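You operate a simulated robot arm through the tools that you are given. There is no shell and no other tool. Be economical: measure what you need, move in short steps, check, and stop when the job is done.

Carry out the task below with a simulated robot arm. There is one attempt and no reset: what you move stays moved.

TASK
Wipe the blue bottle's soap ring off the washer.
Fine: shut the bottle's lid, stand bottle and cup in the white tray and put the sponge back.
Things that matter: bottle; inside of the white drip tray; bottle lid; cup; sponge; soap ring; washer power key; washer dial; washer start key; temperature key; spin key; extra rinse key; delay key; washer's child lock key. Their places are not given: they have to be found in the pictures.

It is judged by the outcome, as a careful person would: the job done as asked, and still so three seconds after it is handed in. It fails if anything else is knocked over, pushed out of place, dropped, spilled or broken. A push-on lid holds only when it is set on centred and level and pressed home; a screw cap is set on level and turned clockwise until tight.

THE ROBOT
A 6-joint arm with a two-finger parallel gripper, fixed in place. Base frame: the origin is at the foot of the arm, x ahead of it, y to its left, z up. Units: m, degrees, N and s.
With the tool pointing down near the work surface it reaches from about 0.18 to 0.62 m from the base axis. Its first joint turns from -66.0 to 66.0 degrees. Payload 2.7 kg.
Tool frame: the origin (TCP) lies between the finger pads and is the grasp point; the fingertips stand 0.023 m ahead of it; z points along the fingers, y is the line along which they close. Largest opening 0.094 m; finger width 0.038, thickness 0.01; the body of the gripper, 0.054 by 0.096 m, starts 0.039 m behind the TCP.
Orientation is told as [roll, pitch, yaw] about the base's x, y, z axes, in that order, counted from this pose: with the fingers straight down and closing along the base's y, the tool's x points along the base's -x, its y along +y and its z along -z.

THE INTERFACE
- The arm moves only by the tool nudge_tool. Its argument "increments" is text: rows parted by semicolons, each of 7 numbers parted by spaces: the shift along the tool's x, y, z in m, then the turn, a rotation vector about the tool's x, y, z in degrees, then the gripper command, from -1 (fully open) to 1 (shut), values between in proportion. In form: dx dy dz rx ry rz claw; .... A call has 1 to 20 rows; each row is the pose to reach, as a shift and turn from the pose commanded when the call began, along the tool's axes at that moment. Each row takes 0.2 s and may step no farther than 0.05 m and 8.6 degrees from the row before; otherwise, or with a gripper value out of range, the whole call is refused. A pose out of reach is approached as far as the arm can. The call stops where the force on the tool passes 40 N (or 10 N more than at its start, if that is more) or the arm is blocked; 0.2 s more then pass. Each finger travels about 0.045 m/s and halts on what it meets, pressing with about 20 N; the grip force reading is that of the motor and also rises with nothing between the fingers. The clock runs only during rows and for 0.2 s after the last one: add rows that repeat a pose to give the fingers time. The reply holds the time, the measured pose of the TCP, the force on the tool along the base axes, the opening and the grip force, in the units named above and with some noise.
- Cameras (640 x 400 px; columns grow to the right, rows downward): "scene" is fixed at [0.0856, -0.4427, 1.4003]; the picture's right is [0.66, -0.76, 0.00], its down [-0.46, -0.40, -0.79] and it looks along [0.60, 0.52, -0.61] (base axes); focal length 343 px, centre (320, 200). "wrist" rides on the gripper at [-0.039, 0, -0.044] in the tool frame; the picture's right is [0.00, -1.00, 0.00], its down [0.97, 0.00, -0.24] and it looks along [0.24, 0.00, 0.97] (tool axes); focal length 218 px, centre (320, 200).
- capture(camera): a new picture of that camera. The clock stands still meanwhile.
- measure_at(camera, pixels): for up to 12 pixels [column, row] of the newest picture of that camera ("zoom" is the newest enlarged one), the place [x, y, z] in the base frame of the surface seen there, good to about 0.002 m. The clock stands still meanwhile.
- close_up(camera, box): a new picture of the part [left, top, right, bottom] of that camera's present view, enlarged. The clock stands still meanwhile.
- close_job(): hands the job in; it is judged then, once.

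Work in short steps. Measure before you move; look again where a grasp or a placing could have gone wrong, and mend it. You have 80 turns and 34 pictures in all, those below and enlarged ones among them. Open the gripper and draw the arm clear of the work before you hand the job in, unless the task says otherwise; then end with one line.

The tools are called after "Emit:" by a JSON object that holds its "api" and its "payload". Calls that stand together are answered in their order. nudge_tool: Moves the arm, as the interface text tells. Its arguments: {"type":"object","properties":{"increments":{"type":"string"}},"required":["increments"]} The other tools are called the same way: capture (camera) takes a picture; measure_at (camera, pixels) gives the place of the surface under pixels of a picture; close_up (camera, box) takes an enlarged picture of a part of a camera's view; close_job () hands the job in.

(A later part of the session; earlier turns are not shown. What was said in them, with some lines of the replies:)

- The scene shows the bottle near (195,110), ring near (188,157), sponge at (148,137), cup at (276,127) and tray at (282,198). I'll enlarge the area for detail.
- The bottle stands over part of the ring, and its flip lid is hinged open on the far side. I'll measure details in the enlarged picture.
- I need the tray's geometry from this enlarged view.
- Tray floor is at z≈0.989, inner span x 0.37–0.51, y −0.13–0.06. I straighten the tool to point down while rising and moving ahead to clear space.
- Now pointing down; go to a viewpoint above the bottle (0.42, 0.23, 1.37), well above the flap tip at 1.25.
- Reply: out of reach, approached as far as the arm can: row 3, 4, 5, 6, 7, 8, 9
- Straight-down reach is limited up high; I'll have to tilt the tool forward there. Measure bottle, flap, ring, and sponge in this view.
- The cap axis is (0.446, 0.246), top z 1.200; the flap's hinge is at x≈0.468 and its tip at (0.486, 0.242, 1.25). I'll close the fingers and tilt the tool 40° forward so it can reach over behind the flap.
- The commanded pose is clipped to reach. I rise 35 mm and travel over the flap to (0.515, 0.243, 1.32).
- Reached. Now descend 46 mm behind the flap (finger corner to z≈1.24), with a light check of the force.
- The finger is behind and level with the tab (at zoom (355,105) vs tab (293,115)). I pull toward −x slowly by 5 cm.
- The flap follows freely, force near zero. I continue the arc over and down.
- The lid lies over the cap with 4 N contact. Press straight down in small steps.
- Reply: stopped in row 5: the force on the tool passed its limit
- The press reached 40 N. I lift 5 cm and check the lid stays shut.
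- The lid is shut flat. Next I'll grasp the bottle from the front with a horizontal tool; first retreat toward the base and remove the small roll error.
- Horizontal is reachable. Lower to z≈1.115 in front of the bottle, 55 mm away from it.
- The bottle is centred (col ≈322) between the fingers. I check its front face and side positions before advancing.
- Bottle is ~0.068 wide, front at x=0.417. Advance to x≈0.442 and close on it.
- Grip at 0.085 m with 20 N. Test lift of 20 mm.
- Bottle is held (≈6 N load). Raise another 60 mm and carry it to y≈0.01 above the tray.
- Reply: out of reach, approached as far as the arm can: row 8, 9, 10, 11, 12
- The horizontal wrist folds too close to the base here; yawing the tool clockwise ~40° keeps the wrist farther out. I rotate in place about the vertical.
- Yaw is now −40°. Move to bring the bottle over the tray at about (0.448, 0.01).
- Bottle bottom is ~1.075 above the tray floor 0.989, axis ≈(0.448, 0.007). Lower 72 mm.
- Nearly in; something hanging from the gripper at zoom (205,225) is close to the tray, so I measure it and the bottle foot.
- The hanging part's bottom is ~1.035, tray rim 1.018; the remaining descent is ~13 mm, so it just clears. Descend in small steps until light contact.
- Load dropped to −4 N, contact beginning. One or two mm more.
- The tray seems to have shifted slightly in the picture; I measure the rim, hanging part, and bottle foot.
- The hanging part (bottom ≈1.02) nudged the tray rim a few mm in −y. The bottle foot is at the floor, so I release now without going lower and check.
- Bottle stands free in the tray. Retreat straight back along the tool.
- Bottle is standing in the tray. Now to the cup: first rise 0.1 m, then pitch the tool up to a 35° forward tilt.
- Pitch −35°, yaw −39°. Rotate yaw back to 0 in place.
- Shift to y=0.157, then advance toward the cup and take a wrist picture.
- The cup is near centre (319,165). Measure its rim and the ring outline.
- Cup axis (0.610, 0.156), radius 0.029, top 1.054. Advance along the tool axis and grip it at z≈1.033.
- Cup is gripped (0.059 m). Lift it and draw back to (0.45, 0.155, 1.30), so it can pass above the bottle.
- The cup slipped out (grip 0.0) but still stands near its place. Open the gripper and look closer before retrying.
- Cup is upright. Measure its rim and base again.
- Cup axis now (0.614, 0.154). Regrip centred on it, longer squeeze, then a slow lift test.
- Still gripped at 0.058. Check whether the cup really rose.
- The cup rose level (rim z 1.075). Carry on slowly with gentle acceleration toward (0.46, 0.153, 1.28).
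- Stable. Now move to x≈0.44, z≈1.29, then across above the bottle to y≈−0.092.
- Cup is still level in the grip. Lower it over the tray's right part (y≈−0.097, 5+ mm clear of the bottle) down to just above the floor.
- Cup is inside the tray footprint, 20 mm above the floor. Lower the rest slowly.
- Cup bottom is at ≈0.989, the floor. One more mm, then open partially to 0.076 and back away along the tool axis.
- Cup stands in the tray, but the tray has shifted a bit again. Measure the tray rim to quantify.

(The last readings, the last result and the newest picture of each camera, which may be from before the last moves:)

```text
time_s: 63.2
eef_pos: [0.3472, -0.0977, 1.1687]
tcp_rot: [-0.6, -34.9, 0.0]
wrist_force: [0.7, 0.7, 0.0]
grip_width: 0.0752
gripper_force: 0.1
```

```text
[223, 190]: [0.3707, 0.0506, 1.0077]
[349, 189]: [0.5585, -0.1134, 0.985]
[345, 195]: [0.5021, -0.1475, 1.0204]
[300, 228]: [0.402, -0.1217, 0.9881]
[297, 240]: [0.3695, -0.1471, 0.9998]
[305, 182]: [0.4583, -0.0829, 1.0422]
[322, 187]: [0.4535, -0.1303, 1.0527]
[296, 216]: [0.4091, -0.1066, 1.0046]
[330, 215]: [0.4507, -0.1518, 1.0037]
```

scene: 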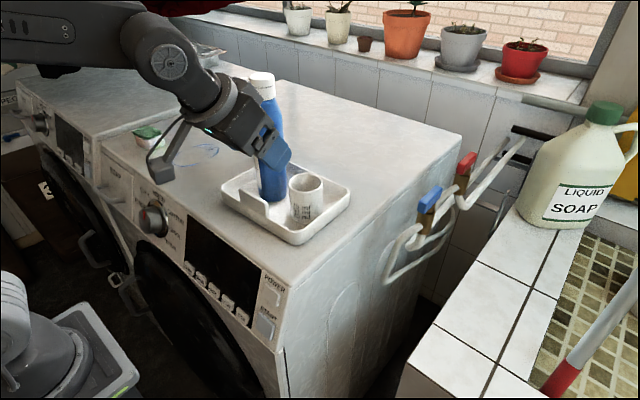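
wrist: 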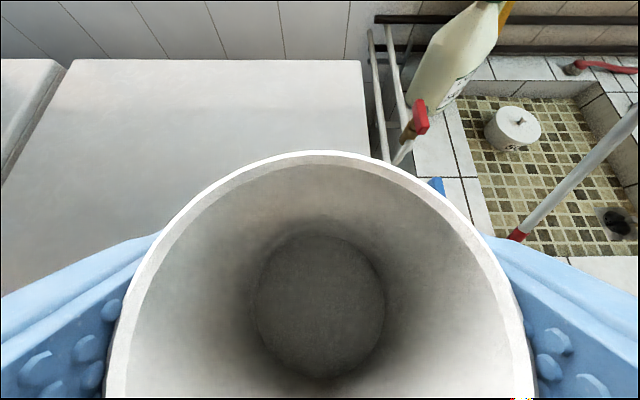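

Shift is only ~8 mm, contents upright; I leave it. Next the sponge: rise to z≈1.28 and bring the tool to straight down.

Emit:
{"api": "nudge_tool", "payload": {"increments": "-0.0210 0 -0.03 0 0 0 -1; -0.042 0 -0.06 0 0 0 -1; -0.0631 0 -0.0901 0 0 0 -1; -0.0631 0 -0.0901 0 7 0 -1; -0.0631 0 -0.0901 0 14 0 -1; -0.0631 0 -0.0901 0 21 0 -1; -0.0631 0 -0.0901 0 28 0 -1; -0.0631 0 -0.0901 0 34.9 0 -1; -0.0631 0 -0.0901 0 34.9 0 -1"}}

Emit:
{"api": "nudge_tool", "payload": {"increments": "0 0.045 0 0.3 0 0 -1; 0 0.09 0 0.6 0 0 -1; 0 0.135 0 0.6 0 0 -1; 0 0.18 0 0.6 0 0 -1; 0 0.225 0 0.6 0 0 -1; 0 0.27 0.02 0.6 0 0 -1; 0 0.315 0.04 0.6 0 0 -1; 0 0.36 0.06 0.6 0 0 -1; 0 0.4 0.08 0.6 0 0 -1; 0 0.44 0.1 0.6 0 0 -1; 0.02 0.468 0.13 0.6 0 0 -1; 0.02 0.468 0.13 0.6 0 0 -1"}}

Emit:
{"api": "capture", "payload": {"camera": "wrist"}}

```text
time_s: 65.2
eef_pos: [0.3468, -0.0967, 1.2787]
tcp_rot: [-0.5, 0.0, -0.4]
wrist_force: [-0.2, -0.2, 0.4]
grip_width: 0.0944
gripper_force: 0.0
```

```text
time_s: 67.0
eef_pos: [0.3475, 0.259, 1.2152]
tcp_rot: [-1.7, 0.0, -0.8]
wrist_force: [-18.0, -31.5, -4.4]
grip_width: 0.0937
gripper_force: 0.0
stopped in row 9: the force on the tool passed its limit (the readings are from after the stop); the commanded pose is now the measured one
```

```text
6 pictures are left
```

wrist: 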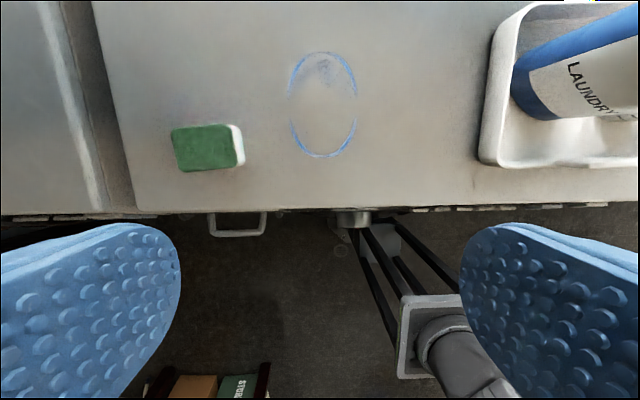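

Unexpected contact force (−18, −31, −4) while moving in +y. I look at the scene to find what was touched.

Emit:
{"api": "capture", "payload": {"camera": "scene"}}

Emit:
{"api": "measure_at", "payload": {"camera": "wrist", "pixels": [[177, 130], [229, 127], [236, 163], [184, 171], [207, 148], [243, 140], [323, 54], [290, 100], [355, 100], [323, 157], [320, 210], [130, 212]]}}

```text
5 pictures are left
```

scene: 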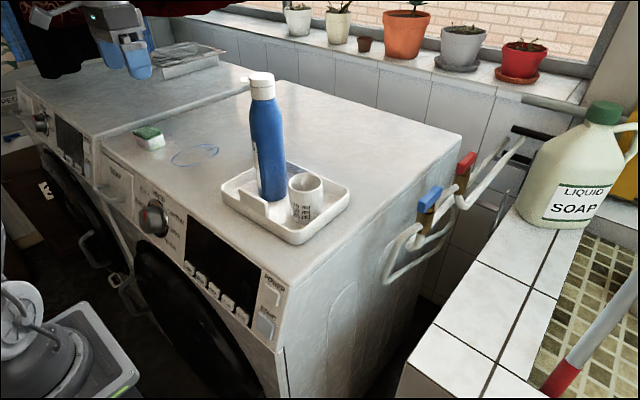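

```text
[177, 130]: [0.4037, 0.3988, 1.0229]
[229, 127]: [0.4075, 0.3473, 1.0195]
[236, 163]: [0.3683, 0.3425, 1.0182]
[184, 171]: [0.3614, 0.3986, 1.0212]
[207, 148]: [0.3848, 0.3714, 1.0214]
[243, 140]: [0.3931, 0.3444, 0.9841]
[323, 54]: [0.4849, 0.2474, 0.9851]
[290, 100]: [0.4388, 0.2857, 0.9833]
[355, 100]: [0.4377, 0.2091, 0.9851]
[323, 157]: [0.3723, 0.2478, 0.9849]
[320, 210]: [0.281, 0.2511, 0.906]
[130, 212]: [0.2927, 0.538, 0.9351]
```

The gripper is at about (125,40), close to hanging clothes. Measure those things around it.

Emit:
{"api": "measure_at", "payload": {"camera": "scene", "pixels": [[60, 65], [40, 30], [85, 10], [148, 40], [135, 60], [105, 15], [15, 30], [100, 50], [110, 40], [92, 35], [180, 5], [140, 75]]}}

```text
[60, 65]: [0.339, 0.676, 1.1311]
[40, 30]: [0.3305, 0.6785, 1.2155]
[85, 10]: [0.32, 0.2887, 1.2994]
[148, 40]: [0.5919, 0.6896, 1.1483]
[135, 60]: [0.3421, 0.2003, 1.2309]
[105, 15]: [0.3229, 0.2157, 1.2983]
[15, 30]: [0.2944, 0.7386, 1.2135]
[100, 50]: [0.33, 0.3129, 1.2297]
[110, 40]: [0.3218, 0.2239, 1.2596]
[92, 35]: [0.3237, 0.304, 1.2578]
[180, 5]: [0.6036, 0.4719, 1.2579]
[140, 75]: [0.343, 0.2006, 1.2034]
```

Clothes hang at y>0.47, well past the fingers, so probably an upper arm part met something up high. I back off in −y, go down low (z≈1.10), and fix the small roll error; then approach at low height.

Emit:
{"api": "nudge_tool", "payload": {"increments": "0 -0.015 0 0 0 0 -1; -0.01 -0.025 0.02 -1 0 -0.4 -1; -0.02 -0.025 0.05 -1.7 0 -0.8 -1; -0.03 -0.025 0.085 -1.7 0 -0.8 -1; -0.037 -0.025 0.115 -1.7 0 -0.8 -1; -0.037 -0.025 0.115 -1.7 0 -0.8 -1"}}

```text
time_s: 68.4
eef_pos: [0.3867, 0.2335, 1.1006]
tcp_rot: [0.1, 0.0, 0.1]
wrist_force: [0.7, 0.6, 0.3]
grip_width: 0.0941
gripper_force: 0.1
```

Free again. Move in +y slowly at this height toward the sponge.

Emit:
{"api": "nudge_tool", "payload": {"increments": "0 0.02 0 0 0 0 -1; 0 0.04 0 0 0 0 -1; 0 0.06 0 0 0 0 -1; 0 0.08 0 0 0 0 -1; 0 0.1 0 0 0 0 -1; 0 0.12 0 0 0 0 -1; 0 0.137 0 0 0 0 -1; 0 0.137 0 0 0 0 -1"}}

```text
time_s: 69.7
eef_pos: [0.386, 0.2484, 1.1036]
tcp_rot: [-2.5, 2.5, -7.6]
wrist_force: [-0.9, -0.2, 0.0]
grip_width: 0.0941
gripper_force: 0.1
stopped in row 6: the arm was blocked; the commanded pose is now the measured one
```

Blocked at y≈0.25 with tool force ≈0: the arm turned yaw −7.6° while staying put, so a link, not the gripper, is stopped in the straight-down posture. I back off and restore orientation, then will try a tilted posture, which was free here earlier.

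Emit:
{"api": "nudge_tool", "payload": {"increments": "0 -0.01 -0.01 -2 -2 -6 -1; 0 -0.02 -0.03 -2.5 -2.5 -7.6 -1; 0 -0.02 -0.05 -2.5 -2.5 -7.6 -1; 0 -0.02 -0.05 -2.5 -2.5 -7.6 -1"}}

Emit:
{"api": "nudge_tool", "payload": {"increments": "0 0 0 0 -8 0 -1; 0 0 0 0 -16 0 -1; 0 0 0 0 -24 0 -1; 0 0 0 0 -32 0 -1; 0 0 0 0 -40 0 -1; 0 0 0 0 -40 0 -1"}}

```text
time_s: 70.7
eef_pos: [0.3881, 0.2413, 1.1487]
tcp_rot: [0.0, 0.5, 0.9]
wrist_force: [0.1, 0.3, 0.5]
grip_width: 0.0941
gripper_force: 0.2
```

```text
time_s: 72.1
eef_pos: [0.3876, 0.2427, 1.147]
tcp_rot: [-0.1, -39.6, 0.9]
wrist_force: [0.2, 0.2, -0.4]
grip_width: 0.094
gripper_force: 0.0
```

Tilted 40°, free. Try moving in +y slowly in this posture.

Emit:
{"api": "nudge_tool", "payload": {"increments": "0 0.015 0 0 0 0 -1; 0 0.03 0 0 0 0 -1; 0 0.045 0 0 0 0 -1; 0 0.06 0 0 0 0 -1; 0 0.075 0 0 0 0 -1; 0 0.09 0 0 0 0 -1; 0 0.105 0 0 0 0 -1; 0 0.12 0 0 0 0 -1; 0 0.128 0 0 0 0 -1; 0 0.128 0 0 0 0 -1"}}

```text
time_s: 74.3
eef_pos: [0.3853, 0.3701, 1.1469]
tcp_rot: [-0.1, -39.5, 1.0]
wrist_force: [-0.2, -0.7, 0.5]
grip_width: 0.0941
gripper_force: 0.0
```

This posture passes. Sponge centre (0.385, 0.372), top 1.021, ~0.055 wide in y. Descend vertically to z≈1.02 and grip.

Emit:
{"api": "nudge_tool", "payload": {"increments": "0.02 0.002 0.0245 0 0 0 -1; 0.04 0.002 0.049 0 0 0 -1; 0.06 0.002 0.0734 0 0 0 -1; 0.075 0.002 0.0918 0 0 0 -1; 0.0803 0.002 0.0982 0 0 0 -1; 0.0803 0.002 0.0982 0 0 0 -1; 0.0803 0.002 0.0982 0 0 0 0; 0.0803 0.002 0.0982 0 0 0 1; 0.0803 0.002 0.0982 0 0 0 1; 0.0803 0.002 0.0982 0 0 0 1; 0.0803 0.002 0.0982 0 0 0 1; 0.0803 0.002 0.0982 0 0 0 1; 0.0803 0.002 0.0982 0 0 0 1"}}

Emit:
{"api": "close_up", "payload": {"camera": "scene", "box": [80, 80, 240, 180]}}

```text
time_s: 77.1
eef_pos: [0.3861, 0.3719, 1.0187]
tcp_rot: [-0.2, -39.6, 1.0]
wrist_force: [0.5, 0.0, -0.9]
grip_width: 0.0613
gripper_force: 20.0
```

```text
4.00 times, centred on (160, 130) of scene
```

zoom: 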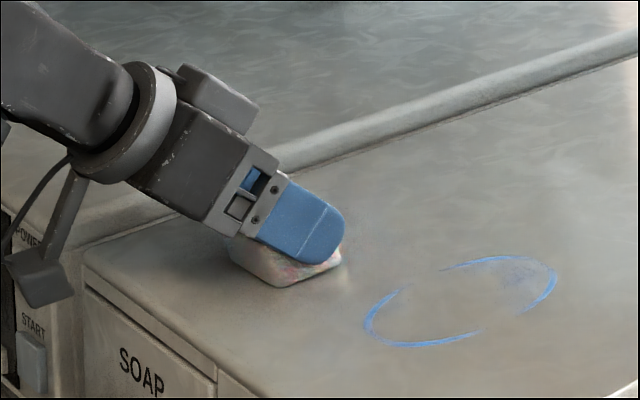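

Gripped at 0.061 at pose (0.386, 0.372, 1.019) — the spot to return to. Lift slightly and carry to the ring's near-left edge (0.366, 0.268), then touch down.

Emit:
{"api": "nudge_tool", "payload": {"increments": "-0.0038 0 -0.0046 0 0 0 1; -0.0076 0 -0.0092 0 0 0 1; -0.0076 -0.012 -0.0092 0 0 0 1; -0.0076 -0.027 -0.0092 0 0 0 1; -0.0076 -0.042 -0.0092 0 0 0 1; -0.0036 -0.057 -0.0125 0 0 0 1; 0.0004 -0.072 -0.0157 0 0 0 1; 0.0044 -0.088 -0.019 0 0 0 1; 0.0078 -0.104 -0.0219 0 0 0 1; 0.0078 -0.104 -0.0219 0 0 0 1; 0.0129 -0.104 -0.0158 0 0 0 1; 0.016 -0.104 -0.0119 0 0 0 1; 0.016 -0.104 -0.0119 0 0 0 1"}}

```text
time_s: 79.9
eef_pos: [0.3689, 0.2669, 1.0196]
tcp_rot: [-0.2, -39.5, 1.0]
wrist_force: [-0.3, -1.3, 1.6]
grip_width: 0.0611
gripper_force: 19.6
```

Light contact. Press ~2 mm more and stroke to x≈0.497 along y≈0.267, shift 20 mm in −y, and stroke back.

Emit:
{"api": "nudge_tool", "payload": {"increments": "0.0013 0 0.0015 0 0 0 1; -0.0096 0 0.0106 0 0 0 1; -0.0206 0 0.0196 0 0 0 1; -0.0315 0 0.0287 0 0 0 1; -0.0425 0 0.0377 0 0 0 1; -0.0534 0 0.0468 0 0 0 1; -0.0643 0 0.0558 0 0 0 1; -0.0753 0 0.0649 0 0 0 1; -0.0862 0 0.0739 0 0 0 1; -0.0972 0 0.083 0 0 0 1; -0.0972 -0.02 0.083 0 0 0 1; -0.0862 -0.02 0.0739 0 0 0 1; -0.0753 -0.02 0.0649 0 0 0 1; -0.0643 -0.02 0.0558 0 0 0 1; -0.0534 -0.02 0.0468 0 0 0 1; -0.0425 -0.02 0.0377 0 0 0 1; -0.0315 -0.02 0.0287 0 0 0 1; -0.0206 -0.02 0.0196 0 0 0 1; -0.0096 -0.02 0.0106 0 0 0 1; 0.0013 -0.02 0.0015 0 0 0 1"}}

```text
time_s: 84.1
eef_pos: [0.3708, 0.2494, 1.019]
tcp_rot: [0.2, -39.7, 0.7]
wrist_force: [9.0, -0.7, 19.5]
grip_width: 0.0614
gripper_force: 20.3
```

Good wiping pressure (~20 N). Next pair of strokes at y≈0.228 and back at y≈0.223.

Emit:
{"api": "nudge_tool", "payload": {"increments": "0 -0.02 0 0 0 0 1; -0.0109 -0.02 0.009 0 0 0 1; -0.0219 -0.02 0.0181 0 0 0 1; -0.0328 -0.02 0.0271 0 0 0 1; -0.0438 -0.02 0.0362 0 0 0 1; -0.0547 -0.02 0.0452 0 0 0 1; -0.0656 -0.02 0.0543 0 0 0 1; -0.0766 -0.02 0.0633 0 0 0 1; -0.0875 -0.02 0.0724 0 0 0 1; -0.0985 -0.02 0.0814 0 0 0 1; -0.0985 -0.026 0.0814 0 0 0 1; -0.0875 -0.026 0.0724 0 0 0 1; -0.0766 -0.026 0.0633 0 0 0 1; -0.0656 -0.026 0.0543 0 0 0 1; -0.0547 -0.026 0.0452 0 0 0 1; -0.0438 -0.026 0.0362 0 0 0 1; -0.0328 -0.026 0.0271 0 0 0 1; -0.0219 -0.026 0.0181 0 0 0 1; -0.0109 -0.026 0.009 0 0 0 1; 0 -0.026 0 0 0 0 1"}}

```text
time_s: 88.3
eef_pos: [0.3694, 0.2228, 1.0181]
tcp_rot: [-0.1, -39.6, 0.8]
wrist_force: [6.7, 1.5, 14.2]
grip_width: 0.0611
gripper_force: 20.3
```

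Lift 20 mm and carry the sponge back above its original spot, then inspect the ring area.

Emit:
{"api": "nudge_tool", "payload": {"increments": "-0.0064 0 -0.0077 0 0 0 1; -0.0127 0 -0.0154 0 0 0 1; -0.0127 0.012 -0.0154 0 0 0 1; -0.0145 0.027 -0.014 0 0 0 1; -0.0163 0.043 -0.0125 0 0 0 1; -0.0182 0.059 -0.011 0 0 0 1; -0.02 0.075 -0.0095 0 0 0 1; -0.0218 0.091 -0.008 0 0 0 1; -0.0236 0.107 -0.0065 0 0 0 1; -0.0255 0.123 -0.0048 0 0 0 1; -0.0255 0.137 -0.0048 0 0 0 1; -0.0255 0.149 -0.0048 0 0 0 1; -0.0255 0.149 -0.0048 0 0 0 1"}}

Emit:
{"api": "close_up", "payload": {"camera": "scene", "box": [80, 80, 240, 180]}}

```text
time_s: 91.1
eef_pos: [0.384, 0.3711, 1.0371]
tcp_rot: [-0.2, -39.4, 1.0]
wrist_force: [-1.0, 0.5, 0.4]
grip_width: 0.0612
gripper_force: 19.7
```

```text
4.00 times, centred on (160, 130) of scene
```

zoom: 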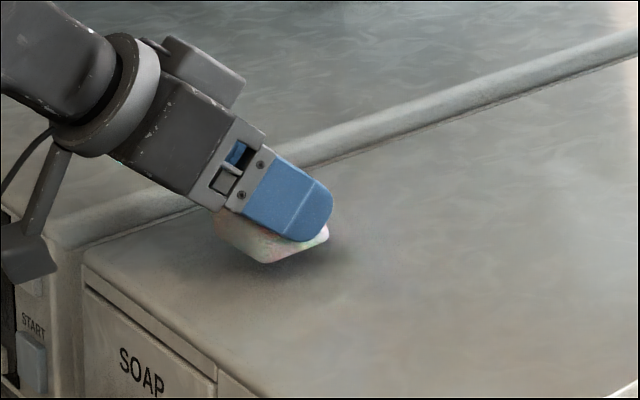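

The ring is gone. Lower the sponge to its original spot, checking contact force.

Emit:
{"api": "nudge_tool", "payload": {"increments": "0.003 0.0005 0.005 0 0 0 1; 0.006 0.001 0.009 0 0 0 1; 0.008 0.001 0.0125 0 0 0 1; 0.0096 0.001 0.0147 0 0 0 1; 0.0096 0.001 0.0147 0 0 0 1"}}

```text
time_s: 92.3
eef_pos: [0.3847, 0.3708, 1.0202]
tcp_rot: [-0.3, -39.5, 1.0]
wrist_force: [-0.5, -0.2, -0.7]
grip_width: 0.0612
gripper_force: 19.9
```

Go 1.5 mm further and release.

Emit:
{"api": "nudge_tool", "payload": {"increments": "0.001 0 0.0013 0 0 0 1; 0.001 0 0.0013 0 0 0 1; 0.001 0 0.0013 0 0 0 0.3; 0.001 0 0.0013 0 0 0 -0.4; 0.001 0 0.0013 0 0 0 -1; 0.001 0 0.0013 0 0 0 -1; 0.001 0 0.0013 0 0 0 -1; 0.001 0 0.0013 0 0 0 -1"}}

Emit:
{"api": "nudge_tool", "payload": {"increments": "-0.01 0 -0.012 0 0 0 -1; -0.025 0 -0.03 0 0 0 -1; -0.045 0 -0.054 0 0 0 -1; -0.07 0 -0.085 0 0 0 -1; -0.09 0 -0.115 0 0 0 -1; -0.09 -0.03 -0.115 0 0 0 -1; -0.09 -0.06 -0.13 0 0 0 -1; -0.09 -0.09 -0.145 0 0 0 -1; -0.09 -0.12 -0.16 0 0 0 -1; -0.09 -0.12 -0.16 0 0 0 -1"}}

Emit:
{"api": "capture", "payload": {"camera": "scene"}}

```text
time_s: 94.1
eef_pos: [0.3861, 0.3734, 1.0173]
tcp_rot: [-0.2, -39.5, 1.0]
wrist_force: [-0.6, 0.1, 0.2]
grip_width: 0.094
gripper_force: 0.2
```

```text
time_s: 96.3
eef_pos: [0.3535, 0.2522, 1.1986]
tcp_rot: [-0.2, -39.5, 1.0]
wrist_force: [-0.1, 0.1, -1.2]
grip_width: 0.0941
gripper_force: 0.1
```

```text
2 pictures are left
```

scene: 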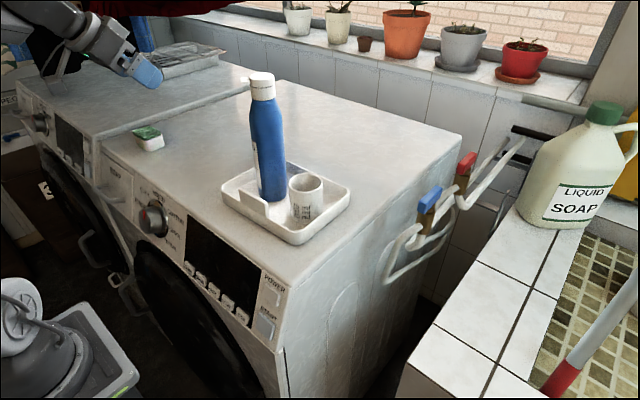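

The sponge is back at (149,137) and the ring is gone. One last enlarged check of the tray, bottle, and cup.

Emit:
{"api": "close_up", "payload": {"camera": "scene", "box": [200, 60, 370, 250]}}

```text
2.11 times, centred on (285, 155) of scene
```

zoom: 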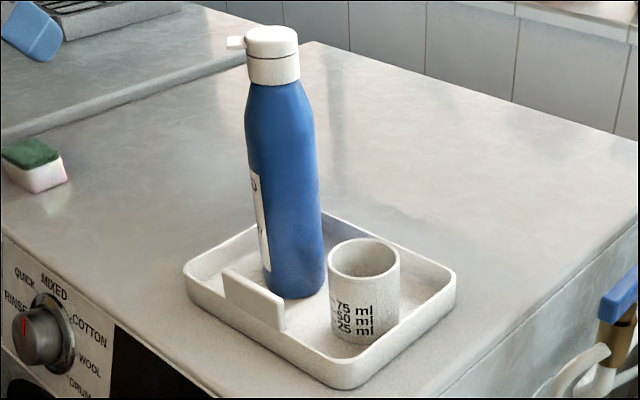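

Bottle (lid shut) and cup stand upright in the tray, the sponge is back, and the gripper is open and clear. I hand in the job.

Emit:
{"api": "close_job", "payload": {}}

```text
The job is handed in.
```

The soap ring is wiped off, the bottle's lid is shut, the bottle and cup stand in the white tray, and the sponge is back in its place; the tray was nudged about 8 mm to the right while I set them down.
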